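You operate a simulated robot arm through the tools that you are given. There is no shell and no other tool. Be economical: measure what you need, move in short steps, check, and stop when the job is done.

You run a simulated robot arm. Do the job below in one go: nothing can be reset, and whatever is moved stays where it is left.

## Task
Brush the scale off the black plate, then paint stop-off on its middle.
Fine: wire brush for the scale, red brush and green tin for the paint; put both brushes back. Set down upright: wire brush, red brush. A coat counts when it lies all over at full strength: go over it till it gets no stronger. What is to be rubbed or washed off counts as gone when no trace of it is left.

The check looks at the end state, three seconds after you hand in, the way a careful person would. Anything else that was tipped, shoved, dropped, spilled or broken makes it a failure.

## Robot
A 6-joint arm with a two-finger parallel gripper, fixed in place. Base frame: the origin is at the foot of the arm, x ahead of it, y to its left, z up; the work surface is at about z = 0.9. Readings come in m, degrees, newtons and seconds.
With the tool pointing down near the work surface it reaches from about 0.36 to 0.76 m from the base axis. Its first joint turns from -66.0 to 66.0 degrees. Payload 2.45 kg.
The TCP is the grasp point between the finger pads, 0.024 m short of the fingertips. In the tool frame z runs along the fingers and y along their closing line. The gripper opens to 0.068 m. The fingers are 0.017 m wide and 0.01 m thick; the gripper's body (0.04 by 0.07 m) begins 0.041 m behind the TCP.
Orientation is that of the tool frame in the base frame, as [roll, pitch, yaw] about the fixed x, y, z axes, in that order (R = Rz(yaw) Ry(pitch) Rx(roll)). With the fingers straight down and closing along the base's y, the tool's x points along the base's -x, its y along +y and its z along -z.

## Interface
- The arm moves only by the tool jog_arm. Its argument "motion" is a list of rows, each an object (a shift or turn left out is 0, a gripper value left out holds the last) with "translation": the shift along the base's x, y, z in units of 40 mm (1.0 is 40 mm), a list of three; "delta_rot": the turn, a rotation vector about the base's x, y, z in units of 8 degrees (1.0 is 8 degrees), a list of three; "jaw": the opening in per cent of the stroke, from 0 (shut) to 100 (fully open). In form: [{"translation": [x, y, z], "delta_rot": [ax, ay, az], "jaw": jaw}, ...]. A call has 1 to 8 rows; each row shifts and turns the commanded pose from where the row before left it. A call with a number of a shift or a turn outside -1 to 1 is refused whole. Each row takes 0.2 s and may step no farther than 0.05 m and 8.6 degrees from the row before; otherwise, or with a gripper value out of range, the whole call is refused. A pose out of reach is approached as far as the arm can. The call stops where the force on the tool passes 70 N (or 10 N more than at its start, if that is more) or the arm is blocked; 0.2 s more then pass. The fingers move at their own pace (about 0.108 m/s each) and stop on an object; they squeeze with about 24 N. The grip force told is the motor's: it shows also when the fingers shut on nothing. Time passes only in rows, and 0.2 s behind the last, so rows that do not move let the fingers close. It gives the time, the measured TCP pose, the force on the tool (base axes), the opening and the grip force at its end, in the units of the frame above (readings bear some noise), with the torque about the TCP (base axes, N m) and any sound that the robot's microphone picked up.
- Cameras (640 x 400 px; columns grow to the right, rows downward): "scene" is fixed at [0.171, 0.4183, 1.4633]; the picture's right is [-0.70, -0.72, 0.00], its down [-0.41, 0.40, -0.82] and it looks along [0.59, -0.57, -0.57] (base axes); focal length 248 px, centre (320, 200). "wrist" rides on the gripper at [0.084, 0.011, -0.075] in the tool frame; the picture's right is [-0.13, 0.99, 0.00], its down [-0.60, -0.08, -0.79] and it looks along [-0.79, -0.10, 0.61] (tool axes); focal length 251 px, centre (320, 200). There is no depth. A picture from a camera that has moved, and an enlarged one, comes with that camera's place and axes in the base frame and with its lens.
- get_image(camera): a new picture of that camera. It takes no simulated time.
- close_up(camera, box): a new picture of the part [left, top, right, bottom] of that camera's present view, enlarged. It takes no simulated time.
- job_done(): hands the job in; it is judged then, once.

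Work in short steps. Places have to be worked out from the pictures, the camera data and where the tool is seen: move nearer, look again, correct. Check each grasp and each placing, and mend what went wrong. You have 120 turns and 68 pictures in all, those below and enlarged ones among them. Open the gripper and draw the arm clear of the work before you hand the job in, unless the task says otherwise; then end with one line.

The tools are called as a command line: name --argument value ..., lists and objects as JSON in quotes. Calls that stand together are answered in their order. jog_arm: Moves the arm, as the interface text tells. Its arguments: {"type":"object","properties":{"motion":{"type":"array"}},"required":["motion"]} The other tools are called the same way: get_image (camera) takes a picture; close_up (camera, box) takes an enlarged picture of a part of a camera's view; job_done () hands the job in.

At the start:

```text
clock: 0.0
position: [0.4997, -0.0184, 1.3274]
orientation: [-180.0, 0.0, -180.0]
contact_force: [0.8, -0.2, 0.4]
torque: [0.01, -0.03, 0.02]
grip_width: 0.0678
gripper_force: 0.1
```

scene: 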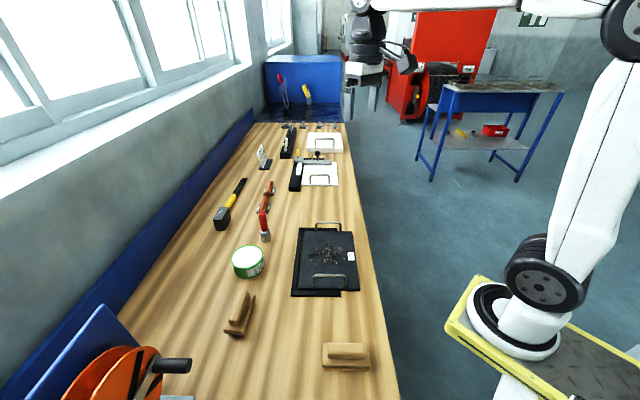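
wrist: 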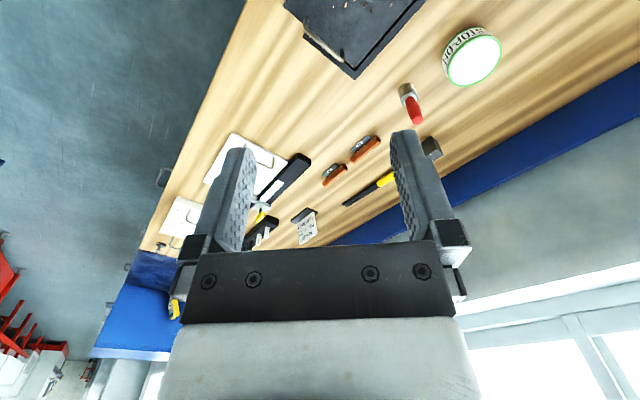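

I'll look closer at the bench to identify the objects around the plate.

close_up --camera "scene" --box '[200, 170, 400, 300]'

close_up --camera "scene" --box '[200, 110, 360, 210]'

close_up --camera "scene" --box '[80, 270, 400, 400]'

```text
3.08 times, centred on (300, 235) of scene
camera zoom: at [0.171, 0.4183, 1.4633], right [-0.7, -0.72, 0.0], down [-0.41, 0.4, -0.82], along [0.59, -0.57, -0.57], focal length 765 px, centre (382, 92)
```

zoom: 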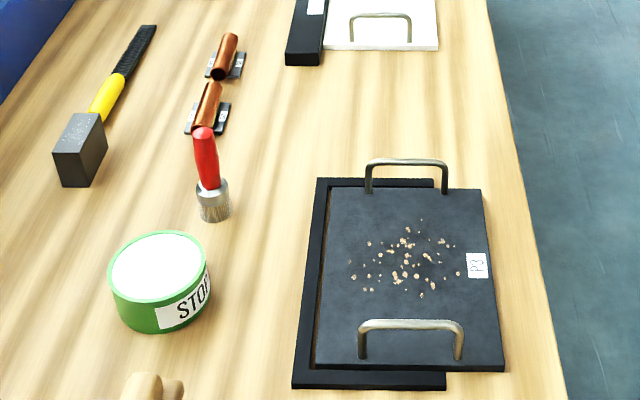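

```text
4.00 times, centred on (280, 160) of scene
camera zoom: at [0.171, 0.4183, 1.4633], right [-0.7, -0.72, 0.0], down [-0.41, 0.4, -0.82], along [0.59, -0.57, -0.57], focal length 994 px, centre (480, 360)
```

zoom: 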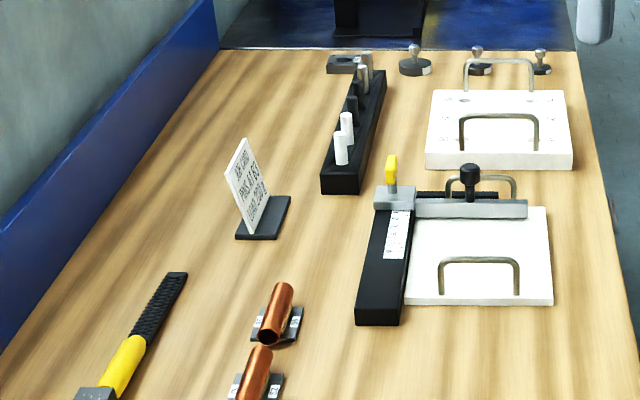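

```text
2.00 times, centred on (240, 335) of scene
camera zoom: at [0.171, 0.4183, 1.4633], right [-0.7, -0.72, 0.0], down [-0.41, 0.4, -0.82], along [0.59, -0.57, -0.57], focal length 497 px, centre (480, -70)
```

zoom: 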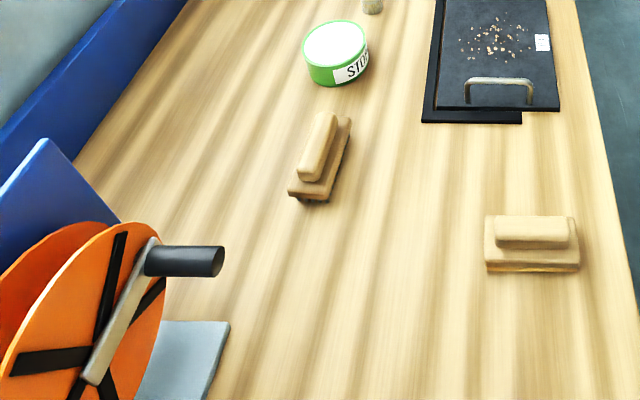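

Two wooden block brushes are visible; I need to see which has wire bristles, and whether the tin is open.

close_up --camera "scene" --box '[215, 280, 279, 345]'

close_up --camera "scene" --box '[314, 330, 378, 375]'

close_up --camera "scene" --box '[225, 200, 289, 285]'

```text
6.15 times, centred on (247, 312) of scene
camera zoom: at [0.171, 0.4183, 1.4633], right [-0.7, -0.72, 0.0], down [-0.41, 0.4, -0.82], along [0.59, -0.57, -0.57], focal length 1530 px, centre (769, -492)
```

zoom: 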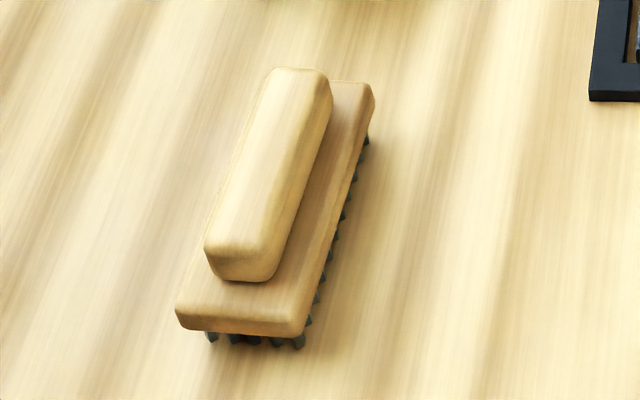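

```text
8.89 times, centred on (346, 352) of scene
camera zoom: at [0.171, 0.4183, 1.4633], right [-0.7, -0.72, 0.0], down [-0.41, 0.4, -0.82], along [0.59, -0.57, -0.57], focal length 2209 px, centre (89, -1156)
```

zoom: 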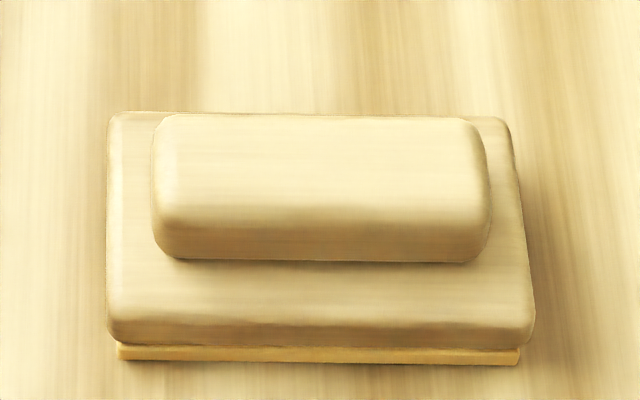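

```text
4.71 times, centred on (257, 242) of scene
camera zoom: at [0.171, 0.4183, 1.4633], right [-0.7, -0.72, 0.0], down [-0.41, 0.4, -0.82], along [0.59, -0.57, -0.57], focal length 1170 px, centre (616, 0)
```

zoom: 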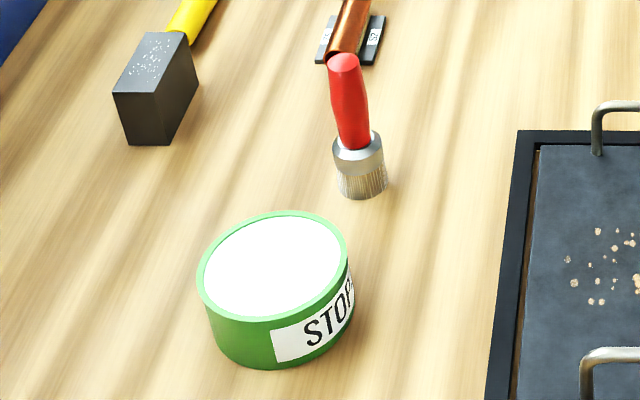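

The block at roughly (0.53, 0.325) has wire bristles; its handle runs along about -47° in plan. I'll move above it with the jaw closing line across the handle.

jog_arm --motion '[{"translation": [0.08, 1, -0.5], "delta_rot": [0, 0, -0.73], "jaw": 100}, {"translation": [0.08, 1, -0.5], "delta_rot": [0, 0, -0.73]}, {"translation": [0.08, 1, -0.5], "delta_rot": [0, 0, -0.73]}, {"translation": [0.08, 1, -0.5], "delta_rot": [0, 0, -0.73]}, {"translation": [0.08, 1, -0.5], "delta_rot": [0, 0, -0.73]}, {"translation": [0.08, 1, -0.5], "delta_rot": [0, 0, -0.73]}, {"translation": [0.08, 1, -0.5], "delta_rot": [0, 0, -0.73]}, {"translation": [0.08, 1, -0.5], "delta_rot": [0, 0, -0.73]}]'

get_image --camera "wrist"

get_image --camera "scene"

```text
clock: 1.8
position: [0.5218, 0.3046, 1.1681]
orientation: [180.0, -0.1, 133.2]
contact_force: [0.5, 0.3, -0.6]
torque: [0.02, 0.01, -0.01]
grip_width: 0.068
gripper_force: 0.0
```

```text
59 pictures are left
camera wrist: at [0.4725, 0.3735, 1.2428], right [0.81, 0.58, 0.0], down [0.36, -0.49, 0.79], along [0.46, -0.64, -0.61], focal length 251 px, centre (320, 200)
```

wrist: 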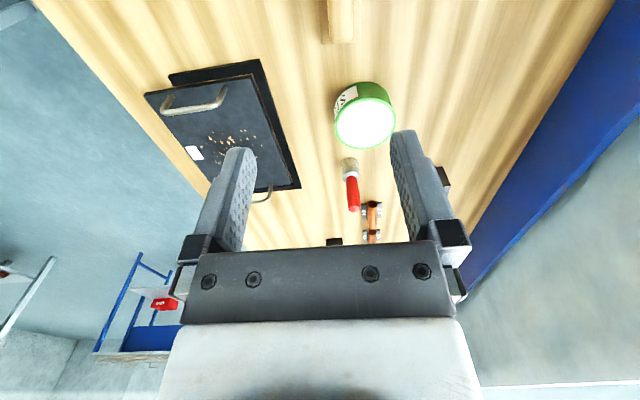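

```text
58 pictures are left
```

scene: 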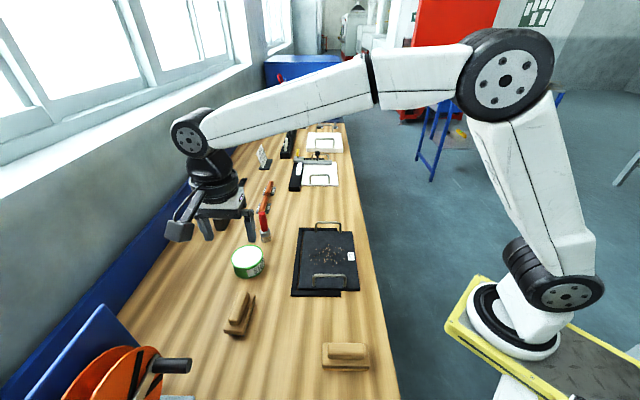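

The wrist view agrees (handle far end ≈ (0.551, 0.300)). I'll back off to see the entire brush and refine its pose.

jog_arm --motion '[{"translation": [-0.7, 0.72, 0]}, {"translation": [-0.7, 0.72, 0]}, {"translation": [-0.7, 0.72, 0]}]'

close_up --camera "wrist" --box '[240, 0, 400, 100]'

```text
clock: 2.6
position: [0.4384, 0.3905, 1.1683]
orientation: [-180.0, 0.0, 133.4]
contact_force: [-1.1, 0.4, 0.4]
torque: [-0.02, -0.04, 0.01]
grip_width: 0.068
gripper_force: 0.1
```

```text
4.00 times, centred on (320, 50) of wrist
camera zoom: at [0.3878, 0.4587, 1.2435], right [0.81, 0.59, 0.0], down [0.36, -0.49, 0.79], along [0.46, -0.64, -0.61], focal length 1006 px, centre (320, 800)
```

zoom: 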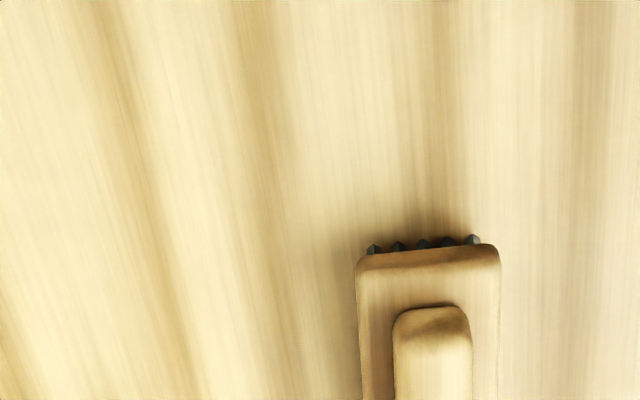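

close_up --camera "wrist" --box '[260, 40, 420, 140]'

```text
4.00 times, centred on (340, 90) of wrist
camera zoom: at [0.3878, 0.4587, 1.2435], right [0.81, 0.59, 0.0], down [0.36, -0.49, 0.79], along [0.46, -0.64, -0.61], focal length 1006 px, centre (240, 640)
```

zoom: 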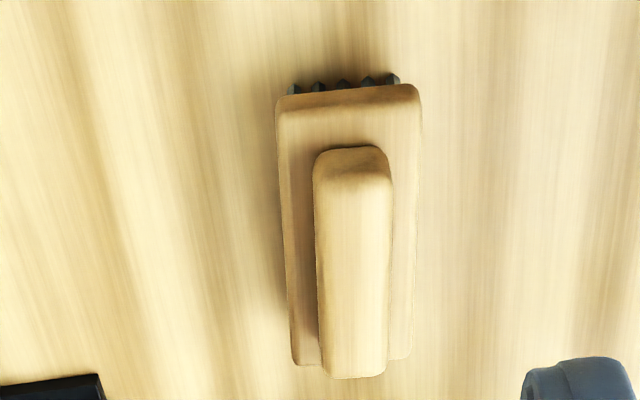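

The brush handle centre is about (0.527, 0.327), top ≈0.955, along -48°. Moving over it with a small yaw trim, still above.

jog_arm --motion '[{"translation": [0.555, -0.4, -0.74], "delta_rot": [0, 0, -0.06]}, {"translation": [0.555, -0.4, -0.74], "delta_rot": [0, 0, -0.06]}, {"translation": [0.555, -0.4, -0.74], "delta_rot": [0, 0, -0.06]}, {"translation": [0.555, -0.4, -0.74], "delta_rot": [0, 0, -0.05]}, {"translation": [0, 0, -0.5]}, {"translation": [0, 0, -0.5]}]'

close_up --camera "scene" --box '[190, 240, 310, 345]'

get_image --camera "wrist"

```text
clock: 4.0
position: [0.53, 0.3239, 1.0092]
orientation: [-180.0, 0.1, 131.5]
contact_force: [0.0, -0.1, -0.5]
torque: [-0.03, 0.01, 0.02]
grip_width: 0.0681
gripper_force: 0.0
```

```text
3.81 times, centred on (250, 292) of scene
camera zoom: at [0.1711, 0.4183, 1.4633], right [-0.7, -0.72, 0.0], down [-0.41, 0.4, -0.82], along [0.59, -0.57, -0.57], focal length 947 px, centre (587, -152)
```

zoom: 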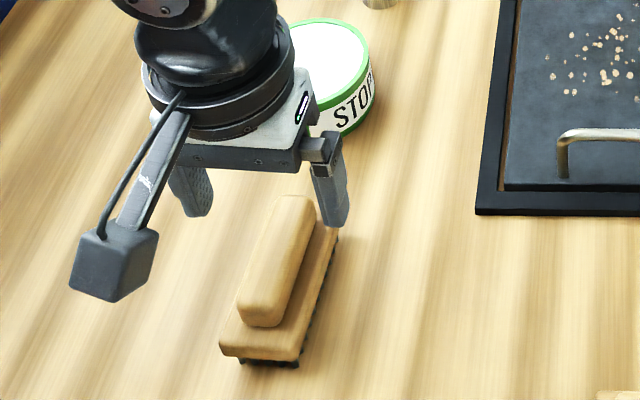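

```text
54 pictures are left
camera wrist: at [0.4811, 0.3943, 1.0842], right [0.83, 0.56, 0.0], down [0.34, -0.5, 0.79], along [0.44, -0.66, -0.61], focal length 251 px, centre (320, 200)
```

wrist: 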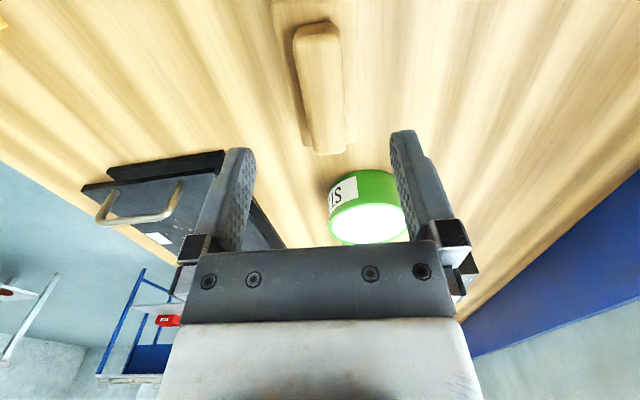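

Alignment matches. I'll shift back ~6 mm along the handle, lower to TCP z≈0.963 in short rows.

jog_arm --motion '[{"translation": [-0.08, 0.12, -0.4]}, {"translation": [0, 0, -0.4]}, {"translation": [0, 0, -0.3]}, {"translation": [0, 0, 0]}]'

close_up --camera "scene" --box '[200, 260, 300, 345]'

```text
clock: 5.0
position: [0.5257, 0.3294, 0.9653]
orientation: [179.9, 0.1, 131.6]
contact_force: [0.5, 0.5, 0.2]
torque: [-0.01, 0.02, 0.01]
grip_width: 0.0679
gripper_force: 0.0
```

```text
4.71 times, centred on (250, 302) of scene
camera zoom: at [0.171, 0.4183, 1.4633], right [-0.7, -0.72, 0.0], down [-0.41, 0.4, -0.82], along [0.59, -0.57, -0.57], focal length 1170 px, centre (649, -282)
```

zoom: 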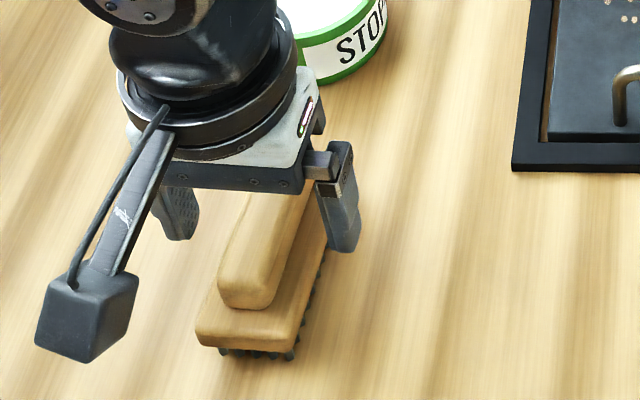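

Tips are at ≈0.941, just above the base block. Lower 3 mm more and close.

jog_arm --motion '[{"translation": [0, 0, -0.08]}, {"jaw": 25}, {"jaw": 25}, {"jaw": 0}, {"jaw": 0}, {"jaw": 0}]'

close_up --camera "scene" --box '[200, 260, 300, 345]'

```text
clock: 6.4
position: [0.5273, 0.329, 0.9617]
orientation: [-179.9, 0.0, 131.6]
contact_force: [0.5, -0.1, 0.6]
torque: [0.02, -0.02, -0.02]
grip_width: 0.0236
gripper_force: 24.0
```

```text
4.71 times, centred on (250, 302) of scene
camera zoom: at [0.171, 0.4184, 1.4633], right [-0.7, -0.72, 0.0], down [-0.41, 0.4, -0.82], along [0.59, -0.57, -0.57], focal length 1170 px, centre (649, -282)
```

zoom: 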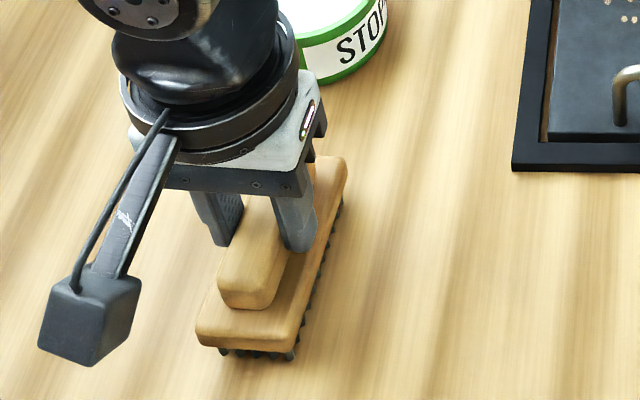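

Grip is good (23.6 mm wide, bristle bottom is ≈0.062 below TCP). Lift straight up and inspect the plate closely.

jog_arm --motion '[{"translation": [0, 0, 0.5]}, {"translation": [0, 0, 1]}, {"translation": [0, 0, 1]}]'

close_up --camera "scene" --box '[284, 215, 364, 305]'

get_image --camera "wrist"

```text
clock: 7.2
position: [0.5253, 0.3295, 1.0643]
orientation: [-179.9, -0.1, 131.4]
contact_force: [-1.2, -0.6, -1.9]
torque: [0.02, -0.01, 0.0]
grip_width: 0.0235
gripper_force: 23.7
```

```text
4.44 times, centred on (324, 260) of scene
camera zoom: at [0.171, 0.4183, 1.4633], right [-0.7, -0.72, 0.0], down [-0.41, 0.4, -0.82], along [0.59, -0.57, -0.57], focal length 1105 px, centre (302, -67)
```

zoom: 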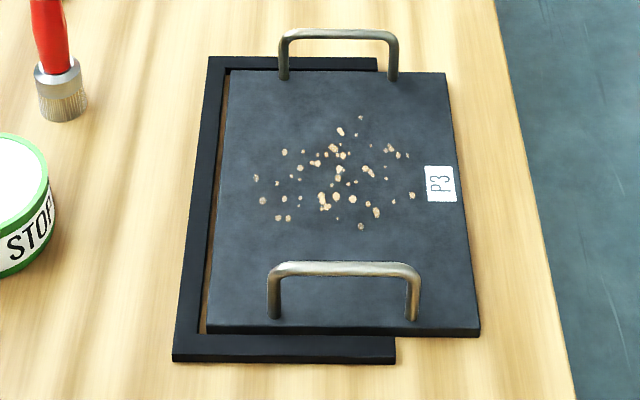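

```text
50 pictures are left
camera wrist: at [0.4779, 0.3987, 1.1394], right [0.83, 0.56, 0.0], down [0.34, -0.5, 0.79], along [0.44, -0.66, -0.61], focal length 251 px, centre (320, 200)
```

wrist: 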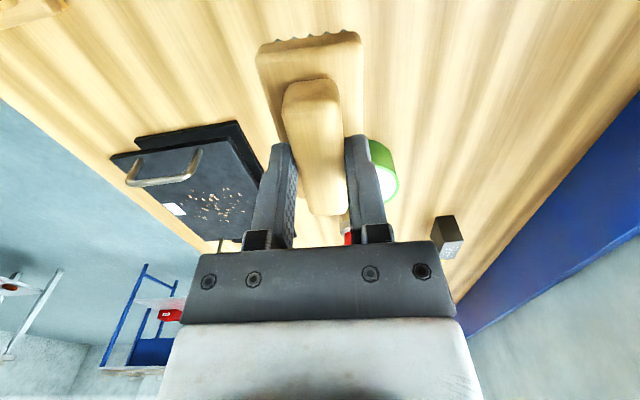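

The plate (top ≈0.915) sits in a U-shaped nest on the bench, scale centred around (0.52, 0.05). I'll carry the brush over it at a height clear of the plate's handles.

jog_arm --motion '[{"translation": [0, -0.9, 0], "delta_rot": [0, 0, 0.06]}, {"translation": [0, -0.9, 0], "delta_rot": [0, 0, 0.06]}, {"translation": [0, -0.9, 0], "delta_rot": [0, 0, 0.06]}, {"translation": [0, -0.9, 0], "delta_rot": [0, 0, 0.06]}, {"translation": [0, -0.9, 0], "delta_rot": [0, 0, 0.06]}, {"translation": [0, -0.9, 0], "delta_rot": [0, 0, 0.06]}, {"translation": [0.05, -0.9, 0], "delta_rot": [0, 0, 0.06]}, {"translation": [0.05, -0.9, 0], "delta_rot": [0, 0, 0.06]}]'

close_up --camera "scene" --box '[274, 185, 374, 305]'

get_image --camera "wrist"

```text
clock: 9.0
position: [0.5279, 0.0404, 1.0637]
orientation: [180.0, 0.0, 135.4]
contact_force: [0.2, -0.7, -1.4]
torque: [-0.03, 0.01, -0.03]
grip_width: 0.0236
gripper_force: 24.0
```

```text
3.33 times, centred on (324, 245) of scene
camera zoom: at [0.171, 0.4183, 1.4633], right [-0.7, -0.72, 0.0], down [-0.41, 0.4, -0.82], along [0.59, -0.57, -0.57], focal length 828 px, centre (307, 50)
```

zoom: 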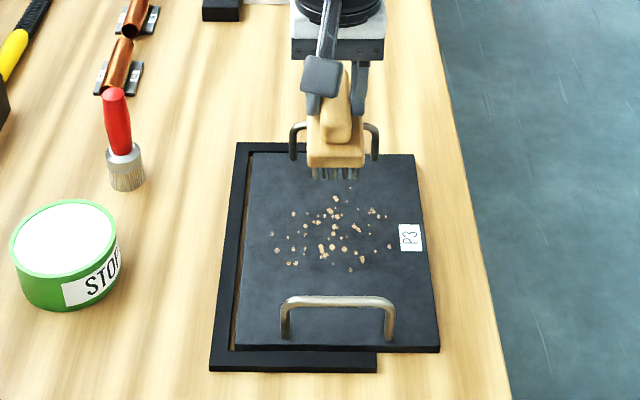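

```text
48 pictures are left
camera wrist: at [0.4763, 0.1079, 1.1379], right [0.79, 0.61, 0.0], down [0.37, -0.48, 0.79], along [0.49, -0.63, -0.61], focal length 251 px, centre (320, 200)
```

wrist: 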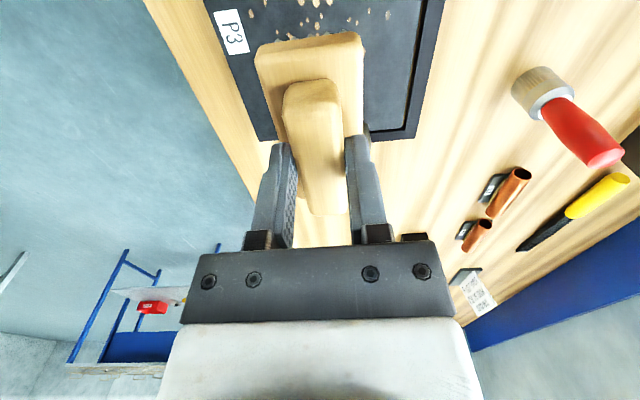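

The brush hangs centred over the scale. Lowering to just above expected contact (TCP ≈0.977).

jog_arm --motion '[{"translation": [0, 0, -0.7]}, {"translation": [0, 0, -0.7]}, {"translation": [0, 0, -0.5]}, {"translation": [0, 0, -0.07]}, {}]'

close_up --camera "scene" --box '[284, 205, 364, 295]'

```text
clock: 10.2
position: [0.5295, 0.0401, 0.9847]
orientation: [179.9, -0.1, 135.3]
contact_force: [-0.6, -0.7, -0.4]
torque: [-0.02, -0.01, 0.0]
grip_width: 0.0233
gripper_force: 23.9
```

```text
4.44 times, centred on (324, 250) of scene
camera zoom: at [0.1711, 0.4183, 1.4633], right [-0.7, -0.72, 0.0], down [-0.41, 0.4, -0.82], along [0.59, -0.57, -0.57], focal length 1105 px, centre (302, -22)
```

zoom: 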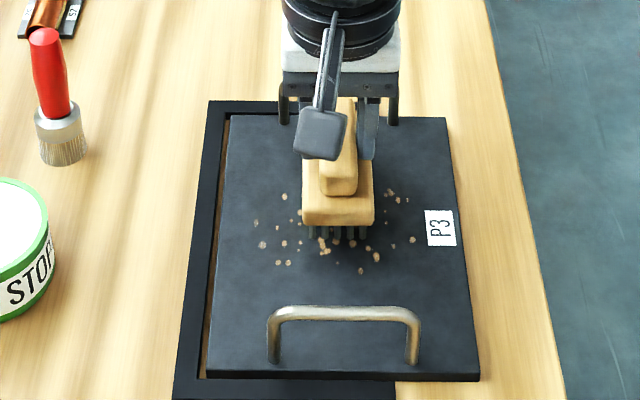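

Bristles look just above the plate; lowering in 3 mm increments watching force.

jog_arm --motion '[{"translation": [0, 0, -0.08]}, {"translation": [0, 0, -0.07]}, {}]'

```text
clock: 11.0
position: [0.5292, 0.0402, 0.9777]
orientation: [-179.9, 0.0, 135.4]
contact_force: [-0.2, -0.1, -2.0]
torque: [0.02, 0.0, 0.0]
grip_width: 0.0234
gripper_force: 23.7
```

jog_arm --motion '[{"translation": [0, 0, -0.08]}, {}]'

```text
clock: 11.6
position: [0.5301, 0.0406, 0.9751]
orientation: [180.0, 0.0, 135.3]
contact_force: [-1.1, -0.3, -1.6]
torque: [-0.02, 0.01, 0.01]
grip_width: 0.0232
gripper_force: 24.1
```

Still no contact (−z force is just the brush's weight); go on down.

jog_arm --motion '[{"translation": [0, 0, -0.08]}, {}]'

```text
clock: 12.2
position: [0.5299, 0.0403, 0.9712]
orientation: [179.9, 0.1, 135.3]
contact_force: [-1.3, 0.9, 3.3]
torque: [0.06, 0.09, 0.0]
grip_width: 0.0231
gripper_force: 24.0
```

Contact at TCP ≈0.972 (plate top ≈0.910). Press slightly and make the first sweep across the width.

jog_arm --motion '[{"translation": [0.25, 0.25, -0.03]}, {"translation": [0.35, 0.35, 0]}, {"translation": [0.35, 0.35, 0]}, {"translation": [-0.475, -0.475, 0]}, {"translation": [-0.475, -0.475, 0]}, {"translation": [-0.475, -0.475, 0]}, {"translation": [-0.475, -0.475, 0]}, {}]'

close_up --camera "scene" --box '[284, 205, 364, 295]'

```text
clock: 14.0
position: [0.4912, 0.0031, 0.9717]
orientation: [179.8, 0.2, 135.4]
contact_force: [8.0, 5.6, 20.9]
torque: [0.07, -0.24, 0.05]
grip_width: 0.0237
gripper_force: 24.0
```

```text
4.44 times, centred on (324, 250) of scene
camera zoom: at [0.1709, 0.4185, 1.4633], right [-0.7, -0.72, 0.0], down [-0.41, 0.4, -0.82], along [0.59, -0.57, -0.57], focal length 1105 px, centre (302, -22)
```

zoom: 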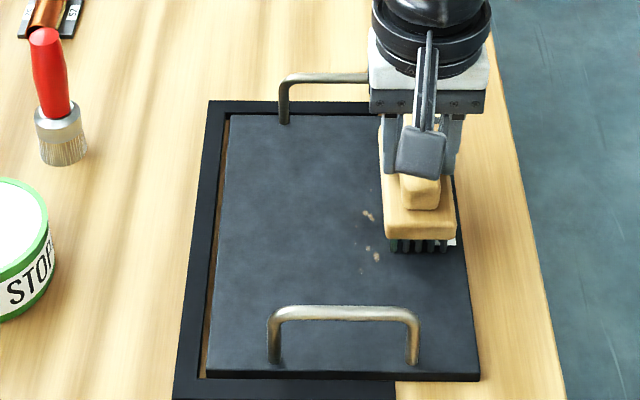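

Works very well; force 21 N is heavier than needed, so ease up 1 mm, shift ~2.5 cm toward the near end, and sweep back and forth.

jog_arm --motion '[{"translation": [-0.2, 0.2, 0.03]}, {"translation": [-0.2, 0.2, 0]}, {"translation": [0.35, 0.35, 0]}, {"translation": [0.35, 0.35, 0]}, {"translation": [0.35, 0.35, 0]}, {"translation": [0.35, 0.35, 0]}, {"translation": [0.35, 0.35, 0]}, {}]'

close_up --camera "scene" --box '[284, 205, 364, 295]'

```text
clock: 15.8
position: [0.546, 0.088, 0.9715]
orientation: [-179.9, 0.0, 135.3]
contact_force: [0.1, 0.3, -0.9]
torque: [-0.02, 0.0, -0.02]
grip_width: 0.0237
gripper_force: 23.8
```

```text
4.44 times, centred on (324, 250) of scene
camera zoom: at [0.1711, 0.4184, 1.4633], right [-0.7, -0.72, 0.0], down [-0.41, 0.4, -0.82], along [0.59, -0.57, -0.57], focal length 1105 px, centre (302, -22)
```

zoom: 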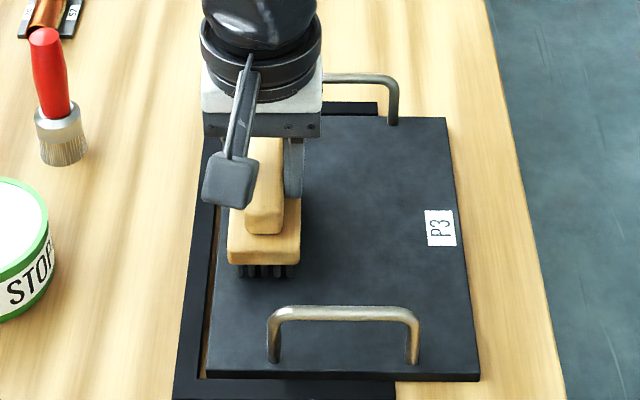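

Nearly everything is gone. Another pass back at slightly more pressure, then one further up.

jog_arm --motion '[{"translation": [0, 0, -0.04]}, {"translation": [-0.4, -0.4, 0]}, {"translation": [-0.4, -0.4, 0]}, {"translation": [-0.4, -0.4, 0]}, {"translation": [-0.4, -0.4, 0]}, {"translation": [0.4, -0.4, 0]}, {"translation": [0.4, -0.4, 0]}, {}]'

jog_arm --motion '[{"translation": [0.4, 0.4, 0]}, {"translation": [0.4, 0.4, 0]}, {"translation": [0.4, 0.4, 0]}, {"translation": [0.4, 0.4, 0]}, {"translation": [0, 0, 0.5]}, {"translation": [0, 0, 1]}, {"translation": [0, 0, 1]}]'

close_up --camera "scene" --box '[284, 205, 364, 295]'

```text
clock: 17.6
position: [0.5135, -0.0084, 0.9703]
orientation: [180.0, 0.1, 135.2]
contact_force: [-0.7, 0.6, -1.4]
torque: [-0.02, -0.01, 0.02]
grip_width: 0.0235
gripper_force: 24.8
```

```text
clock: 19.2
position: [0.577, 0.0542, 1.0697]
orientation: [-180.0, 0.1, 135.2]
contact_force: [-0.2, 0.8, -2.0]
torque: [0.01, 0.0, 0.0]
grip_width: 0.0234
gripper_force: 23.3
```

```text
4.44 times, centred on (324, 250) of scene
camera zoom: at [0.171, 0.4183, 1.4633], right [-0.7, -0.72, 0.0], down [-0.41, 0.4, -0.82], along [0.59, -0.57, -0.57], focal length 1105 px, centre (302, -22)
```

zoom: 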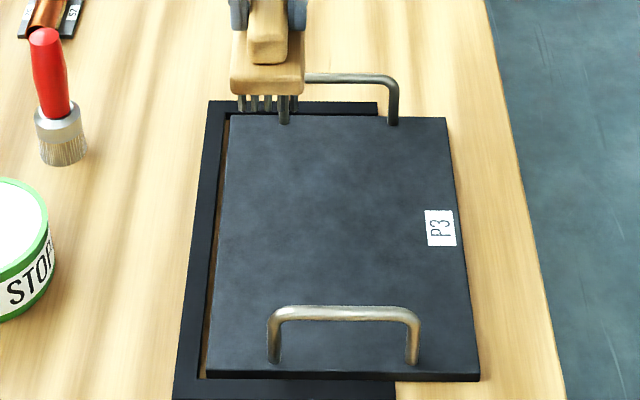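

The plate looks clean and hasn't moved; check more closely for faint traces.

close_up --camera "scene" --box '[304, 228, 352, 274]'

```text
8.70 times, centred on (328, 251) of scene
camera zoom: at [0.171, 0.4183, 1.4633], right [-0.7, -0.72, 0.0], down [-0.41, 0.4, -0.82], along [0.59, -0.57, -0.57], focal length 2161 px, centre (250, -244)
```

zoom: 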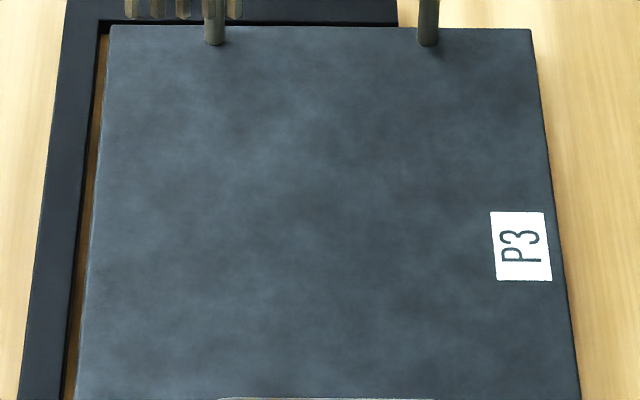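

No trace left. Return the wire brush to its original spot.

jog_arm --motion '[{"translation": [-0.156, 0.859, 0], "delta_rot": [0, 0, -0.056]}, {"translation": [-0.156, 0.859, 0], "delta_rot": [0, 0, -0.056]}, {"translation": [-0.156, 0.859, 0], "delta_rot": [0, 0, -0.056]}, {"translation": [-0.156, 0.859, 0], "delta_rot": [0, 0, -0.056]}, {"translation": [-0.156, 0.859, 0], "delta_rot": [0, 0, -0.056]}, {"translation": [-0.156, 0.859, 0], "delta_rot": [0, 0, -0.056]}, {"translation": [-0.156, 0.859, 0], "delta_rot": [0, 0, -0.056]}, {"translation": [-0.156, 0.859, 0], "delta_rot": [0, 0, -0.056]}]'

jog_arm --motion '[{"translation": [0, 0, -0.9]}, {"translation": [0, 0, -0.9]}, {"translation": [0, 0, -0.6]}, {"translation": [0, 0, -0.15]}, {}]'

```text
clock: 21.0
position: [0.5306, 0.3321, 1.0732]
orientation: [-180.0, 0.1, 131.7]
contact_force: [0.2, 0.3, -1.6]
torque: [-0.01, 0.01, 0.02]
grip_width: 0.0236
gripper_force: 24.1
```

```text
clock: 22.2
position: [0.5279, 0.3327, 0.9677]
orientation: [-179.8, 0.0, 131.7]
contact_force: [-0.2, 0.1, -0.2]
torque: [0.01, 0.0, -0.02]
grip_width: 0.0235
gripper_force: 24.0
```

About 5 mm above set-down; lower gently and correct y by −3 mm.

jog_arm --motion '[{"translation": [-0.03, -0.08, -0.05]}, {"translation": [0, 0, -0.06]}, {}]'

```text
clock: 23.0
position: [0.5277, 0.329, 0.9623]
orientation: [-180.0, 0.0, 131.6]
contact_force: [-0.6, 1.1, -0.9]
torque: [0.03, 0.0, 0.0]
grip_width: 0.0237
gripper_force: 24.4
```

jog_arm --motion '[{"translation": [0, 0, -0.04]}, {}]'

```text
clock: 23.6
position: [0.527, 0.3296, 0.9622]
orientation: [-180.0, 0.0, 131.7]
contact_force: [0.7, 0.6, -1.3]
torque: [-0.01, 0.01, 0.02]
grip_width: 0.0233
gripper_force: 24.4
```

Not yet in contact; another 2 mm.

jog_arm --motion '[{"translation": [0, 0, -0.05]}, {}]'

```text
clock: 24.2
position: [0.5276, 0.328, 0.9604]
orientation: [180.0, 0.0, 131.7]
contact_force: [-2.2, -1.2, 6.6]
torque: [0.2, 0.32, 0.11]
grip_width: 0.0236
gripper_force: 23.3
```

Contact with the bench (6.6 N). Release, wait, and rise straight up.

jog_arm --motion '[{"translation": [0, 0, 0.02], "jaw": 60}, {"jaw": 100}, {"jaw": 100}, {"translation": [0, 0, 0.5]}, {"translation": [0, 0, 1]}, {"translation": [0, 0, 1]}, {"translation": [0, 0, 1]}]'

get_image --camera "scene"

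get_image --camera "wrist"

```text
clock: 25.8
position: [0.5257, 0.3287, 1.1015]
orientation: [-179.9, 0.1, 131.7]
contact_force: [0.7, -0.2, -0.5]
torque: [0.02, 0.01, -0.02]
grip_width: 0.0678
gripper_force: 0.1
```

```text
42 pictures are left
```

scene: 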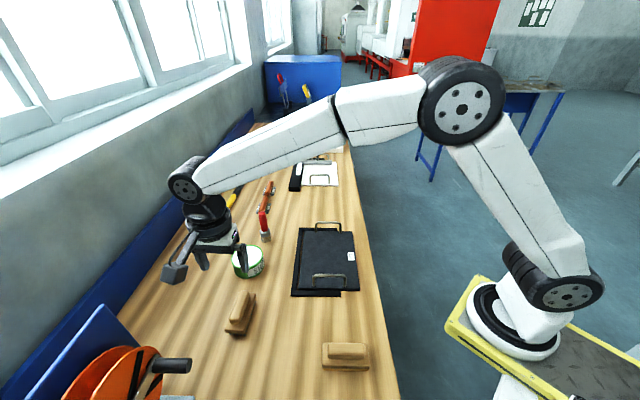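

```text
41 pictures are left
camera wrist: at [0.4792, 0.3987, 1.1764], right [0.83, 0.56, 0.0], down [0.34, -0.5, 0.79], along [0.45, -0.66, -0.61], focal length 251 px, centre (320, 200)
```

wrist: 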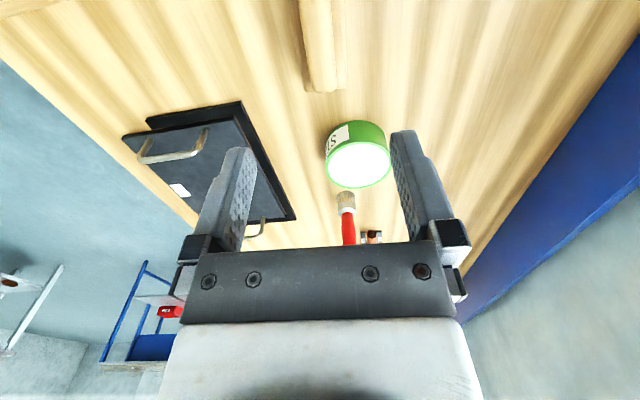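

Wire brush is back where it stood. Red brush estimated at (0.714, 0.136), top z≈1.005; tin centre ≈(0.657, 0.234), rim ≈0.94. Approach most of the way at z 1.10 and look.

jog_arm --motion '[{"translation": [0.67, -0.69, 0]}, {"translation": [0.67, -0.69, 0]}, {"translation": [0.67, -0.69, 0]}, {"translation": [0.67, -0.69, 0]}, {"translation": [0.67, -0.69, 0]}]'

get_image --camera "wrist"

close_up --camera "scene" --box '[200, 180, 320, 285]'

```text
clock: 27.0
position: [0.663, 0.1892, 1.1017]
orientation: [-179.9, -0.1, 131.6]
contact_force: [0.2, -0.4, -0.2]
torque: [0.01, -0.02, -0.02]
grip_width: 0.0681
gripper_force: 0.0
```

```text
40 pictures are left
camera wrist: at [0.6145, 0.2601, 1.1764], right [0.83, 0.56, 0.0], down [0.34, -0.5, 0.79], along [0.45, -0.66, -0.61], focal length 251 px, centre (320, 200)
```

wrist: 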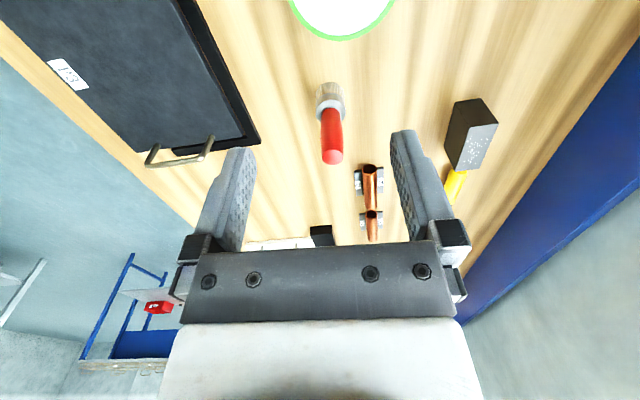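

```text
3.81 times, centred on (260, 232) of scene
camera zoom: at [0.171, 0.4183, 1.4633], right [-0.7, -0.72, 0.0], down [-0.41, 0.4, -0.82], along [0.59, -0.57, -0.57], focal length 947 px, centre (549, 76)
```

zoom: 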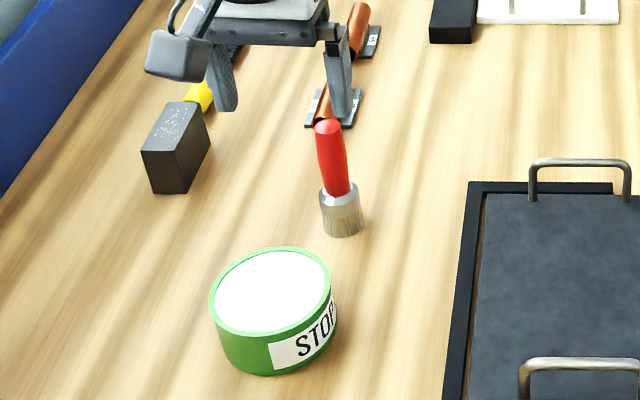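

Both cameras agree: brush at ≈(0.713, 0.136). Move over it and descend around the handle to TCP z≈0.98.

jog_arm --motion '[{"translation": [0.62, -0.66, 0]}, {"translation": [0.62, -0.66, 0]}, {"translation": [0, 0, -0.6]}, {}]'

get_image --camera "wrist"

close_up --camera "scene" --box '[210, 170, 310, 270]'

```text
clock: 28.0
position: [0.7116, 0.1374, 1.0764]
orientation: [179.9, 0.0, 131.7]
contact_force: [0.0, 0.8, 0.1]
torque: [0.0, -0.01, 0.0]
grip_width: 0.068
gripper_force: 0.1
```

```text
38 pictures are left
camera wrist: at [0.6637, 0.2082, 1.1518], right [0.83, 0.56, 0.0], down [0.34, -0.5, 0.79], along [0.45, -0.66, -0.61], focal length 251 px, centre (320, 200)
```

wrist: 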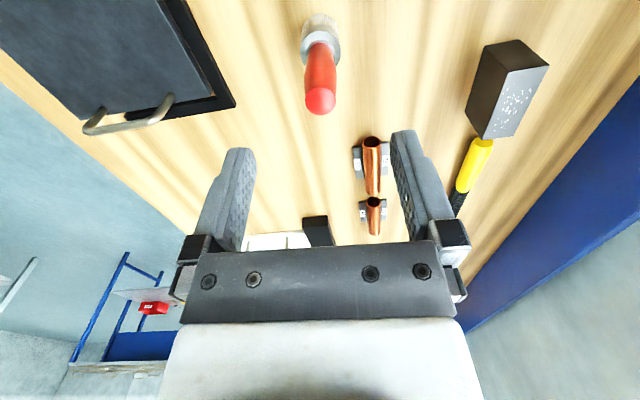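

```text
4.00 times, centred on (260, 220) of scene
camera zoom: at [0.171, 0.4183, 1.4633], right [-0.7, -0.72, 0.0], down [-0.41, 0.4, -0.82], along [0.59, -0.57, -0.57], focal length 994 px, centre (560, 120)
```

zoom: 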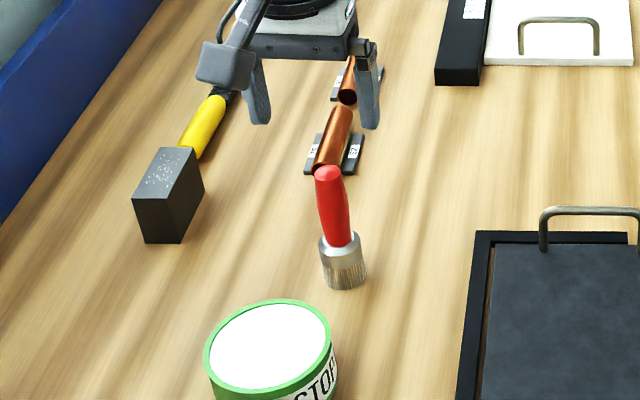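

Aligned. Descend in steps to z≈0.98 with 3–4 mm forward trim.

jog_arm --motion '[{"translation": [0.07, -0.07, -0.6]}, {"translation": [0, 0, -0.6]}, {"translation": [0, 0, -0.6]}, {"translation": [0, 0, -0.6]}, {}]'

close_up --camera "scene" --box '[210, 180, 310, 280]'

```text
clock: 29.2
position: [0.7144, 0.1334, 0.9803]
orientation: [-180.0, 0.0, 131.7]
contact_force: [0.1, 0.1, -0.7]
torque: [-0.01, 0.0, 0.02]
grip_width: 0.068
gripper_force: 0.2
```

```text
4.00 times, centred on (260, 230) of scene
camera zoom: at [0.171, 0.4183, 1.4633], right [-0.7, -0.72, 0.0], down [-0.41, 0.4, -0.82], along [0.59, -0.57, -0.57], focal length 994 px, centre (560, 80)
```

zoom: 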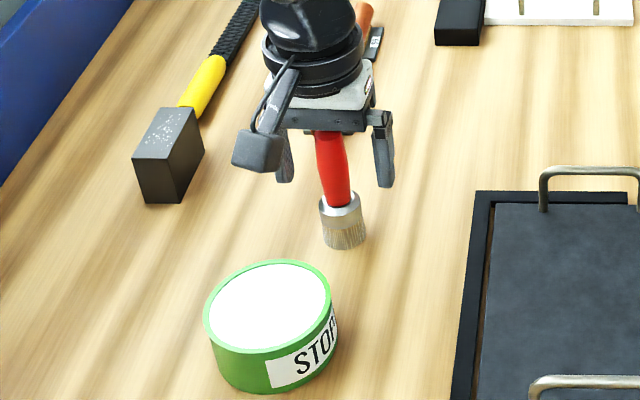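

Fingers straddle the handle. Close.

jog_arm --motion '[{"jaw": 45}, {"jaw": 35}, {"jaw": 20}, {"jaw": 0}, {"jaw": 0}, {}]'

close_up --camera "scene" --box '[210, 180, 310, 280]'

```text
clock: 30.6
position: [0.7133, 0.1345, 0.9809]
orientation: [-180.0, 0.0, 131.7]
contact_force: [0.4, -0.7, -0.2]
torque: [-0.01, -0.01, 0.01]
grip_width: 0.0222
gripper_force: 24.4
```

```text
4.00 times, centred on (260, 230) of scene
camera zoom: at [0.171, 0.4183, 1.4633], right [-0.7, -0.72, 0.0], down [-0.41, 0.4, -0.82], along [0.59, -0.57, -0.57], focal length 994 px, centre (560, 80)
```

zoom: 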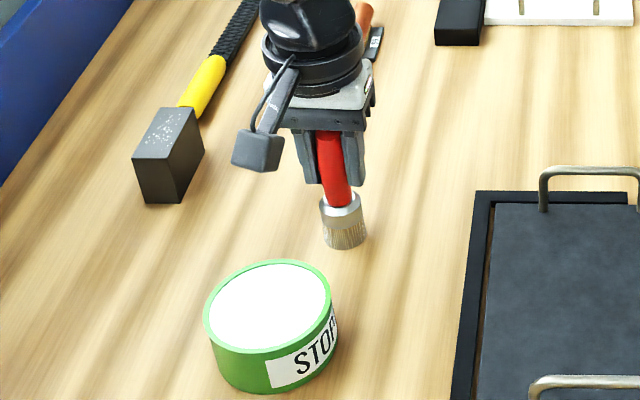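

Gripped; brush bottom is ≈0.081 below TCP. Lift and carry over the tin centre.

jog_arm --motion '[{"translation": [0, 0, 0.4]}, {"translation": [0, 0, 0.8]}, {"translation": [0, 0, 0.8]}, {"translation": [-0.35, 0.62, 0]}, {"translation": [-0.35, 0.62, 0]}, {"translation": [-0.35, 0.62, 0]}, {"translation": [-0.35, 0.62, 0]}, {}]'

close_up --camera "scene" --box '[200, 200, 300, 300]'

get_image --camera "wrist"

```text
clock: 32.4
position: [0.6579, 0.2351, 1.0616]
orientation: [179.9, 0.1, 131.7]
contact_force: [0.2, -0.2, -1.3]
torque: [0.0, 0.01, 0.0]
grip_width: 0.0222
gripper_force: 23.7
```

```text
4.00 times, centred on (250, 250) of scene
camera zoom: at [0.171, 0.4184, 1.4633], right [-0.7, -0.72, 0.0], down [-0.41, 0.4, -0.82], along [0.59, -0.57, -0.57], focal length 994 px, centre (600, 0)
```

zoom: 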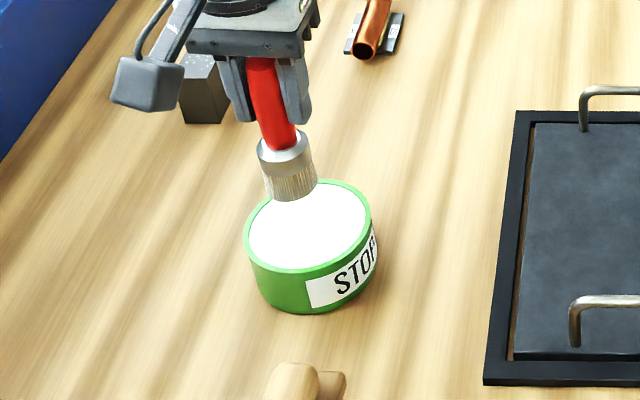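

```text
33 pictures are left
camera wrist: at [0.6103, 0.3053, 1.137], right [0.83, 0.56, 0.0], down [0.34, -0.5, 0.79], along [0.45, -0.66, -0.61], focal length 251 px, centre (320, 200)
```

wrist: 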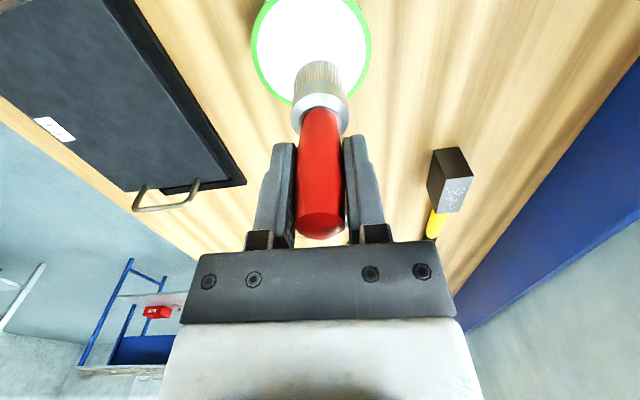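

The brush is ~6 mm off the tin's centre; shift (−5, −4) mm and lower so the bristles dip about a centimetre below the rim.

jog_arm --motion '[{"translation": [-0.12, -0.1, 0]}, {"translation": [0, 0, -0.5]}, {"translation": [0, 0, -0.5]}, {"translation": [0, 0, -0.4]}, {}]'

close_up --camera "scene" --box '[210, 220, 290, 290]'

```text
clock: 33.6
position: [0.6543, 0.2299, 1.0108]
orientation: [179.4, 0.4, 131.7]
contact_force: [0.3, -1.2, 35.9]
torque: [-0.25, 0.32, 0.0]
grip_width: 0.0221
gripper_force: 24.2
```

```text
5.71 times, centred on (250, 255) of scene
camera zoom: at [0.1703, 0.418, 1.4635], right [-0.7, -0.72, 0.0], down [-0.41, 0.4, -0.82], along [0.59, -0.57, -0.57], focal length 1420 px, centre (720, -114)
```

zoom: 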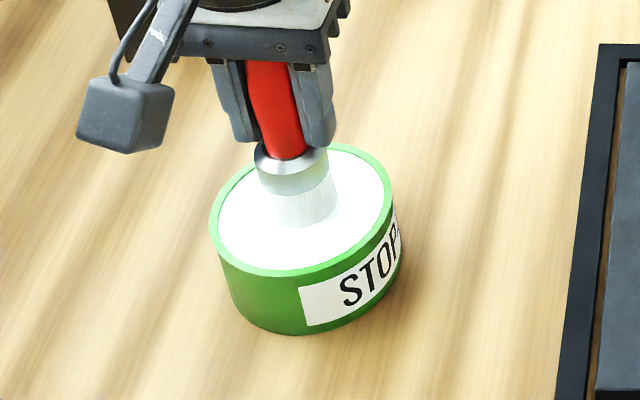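

The paint surface pushes back (36 N), so it's touching at ≈0.93. Lift back out and see whether the bristles took paint.

jog_arm --motion '[{"translation": [0, 0, 0.1]}, {"translation": [0, 0, 0.4]}, {"translation": [0, 0, 0.6]}, {"translation": [0, 0, 0.6]}, {}]'

close_up --camera "scene" --box '[210, 200, 290, 290]'

```text
clock: 34.8
position: [0.65, 0.229, 1.0728]
orientation: [180.0, 0.0, 131.7]
contact_force: [-0.2, 1.0, -1.2]
torque: [-0.03, -0.04, 0.0]
grip_width: 0.0223
gripper_force: 24.0
```

```text
4.44 times, centred on (250, 245) of scene
camera zoom: at [0.171, 0.4183, 1.4633], right [-0.7, -0.72, 0.0], down [-0.41, 0.4, -0.82], along [0.59, -0.57, -0.57], focal length 1105 px, centre (631, 0)
```

zoom: 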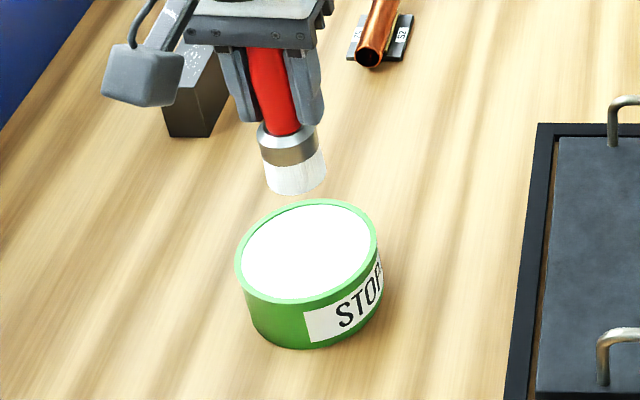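

Bristles are loaded and the brush hasn't slipped (bottom still 0.081 under TCP). Carry it to the near-left corner of the plate's middle.

jog_arm --motion '[{"translation": [-0.8, -0.7, 0]}, {"translation": [-0.8, -0.7, 0]}, {"translation": [-0.8, -0.7, 0]}, {"translation": [-0.78, -0.72, 0]}, {"translation": [0, 0, -0.9]}, {"translation": [0, 0, -0.85]}, {}]'

close_up --camera "scene" --box '[284, 205, 364, 295]'

```text
clock: 36.4
position: [0.5238, 0.1166, 1.0015]
orientation: [-180.0, 0.0, 131.8]
contact_force: [0.4, 0.1, -0.8]
torque: [0.02, -0.02, 0.04]
grip_width: 0.022
gripper_force: 24.1
```

```text
4.44 times, centred on (324, 250) of scene
camera zoom: at [0.171, 0.4183, 1.4633], right [-0.7, -0.72, 0.0], down [-0.41, 0.4, -0.82], along [0.59, -0.57, -0.57], focal length 1105 px, centre (302, -22)
```

zoom: 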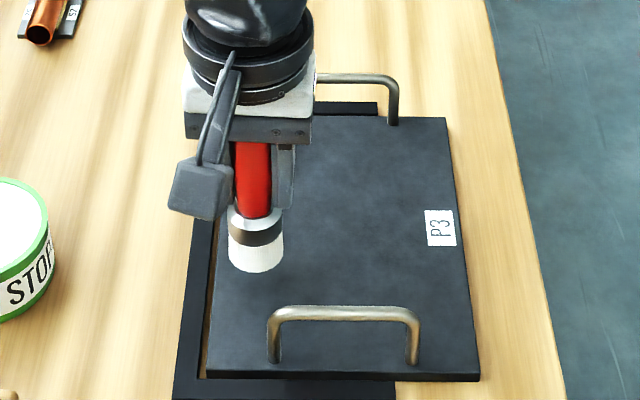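

Brush sits at the near-left corner of the former scale area. Move 8 mm inward and lower to contact.

jog_arm --motion '[{"translation": [-0.15, -0.15, -0.1]}, {"translation": [0, 0, -0.1]}, {"translation": [0, 0, -0.05]}, {}]'

```text
clock: 37.4
position: [0.5179, 0.1119, 0.9926]
orientation: [-180.0, 0.0, 131.7]
contact_force: [0.1, -0.3, -1.7]
torque: [-0.01, -0.01, -0.02]
grip_width: 0.0218
gripper_force: 24.4
```

jog_arm --motion '[{"translation": [0, 0, -0.06]}, {}]'

```text
clock: 38.0
position: [0.5182, 0.1126, 0.9894]
orientation: [179.9, -0.1, 131.7]
contact_force: [-0.8, -0.2, -1.3]
torque: [0.02, 0.02, 0.0]
grip_width: 0.0221
gripper_force: 24.8
```

jog_arm --motion '[{"translation": [0, 0, -0.05]}, {}]'

close_up --camera "scene" --box '[284, 205, 364, 295]'

```text
clock: 38.6
position: [0.5169, 0.1112, 0.989]
orientation: [180.0, 0.0, 131.7]
contact_force: [0.3, 0.4, -1.9]
torque: [0.04, 0.02, 0.01]
grip_width: 0.0222
gripper_force: 23.5
```

```text
4.44 times, centred on (324, 250) of scene
camera zoom: at [0.171, 0.4183, 1.4633], right [-0.7, -0.72, 0.0], down [-0.41, 0.4, -0.82], along [0.59, -0.57, -0.57], focal length 1105 px, centre (302, -22)
```

zoom: 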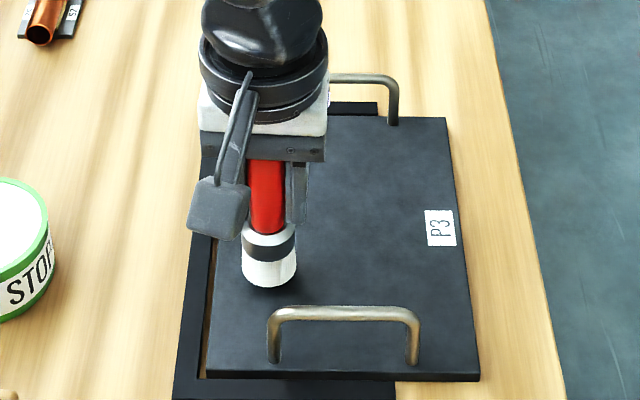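

Nearly touching; down another 1.6 mm at a time.

jog_arm --motion '[{"translation": [0, 0, -0.04]}, {}]'

```text
clock: 39.2
position: [0.5191, 0.1118, 0.9866]
orientation: [179.9, -0.1, 131.6]
contact_force: [0.1, 0.8, -1.3]
torque: [-0.03, 0.01, -0.01]
grip_width: 0.0223
gripper_force: 24.5
```

jog_arm --motion '[{"translation": [0, 0, -0.05]}, {}]'

```text
clock: 39.8
position: [0.5183, 0.1122, 0.9855]
orientation: [-180.0, 0.0, 131.7]
contact_force: [0.9, -0.1, -1.1]
torque: [0.0, -0.03, -0.02]
grip_width: 0.022
gripper_force: 24.1
```

jog_arm --motion '[{"translation": [0, 0, -0.06]}, {}]'

close_up --camera "scene" --box '[294, 240, 334, 285]'

```text
clock: 40.4
position: [0.5184, 0.1114, 0.9822]
orientation: [-179.9, 0.1, 131.7]
contact_force: [0.8, -0.8, -2.2]
torque: [0.04, -0.01, 0.0]
grip_width: 0.0219
gripper_force: 23.7
```

```text
8.89 times, centred on (314, 262) of scene
camera zoom: at [0.171, 0.4183, 1.4633], right [-0.7, -0.72, 0.0], down [-0.41, 0.4, -0.82], along [0.59, -0.57, -0.57], focal length 2209 px, centre (373, -356)
```

zoom: 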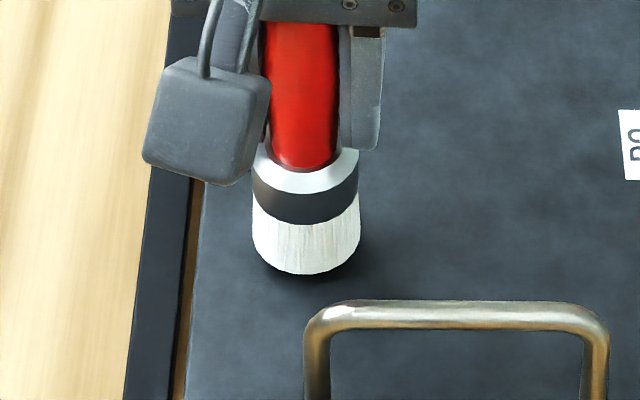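

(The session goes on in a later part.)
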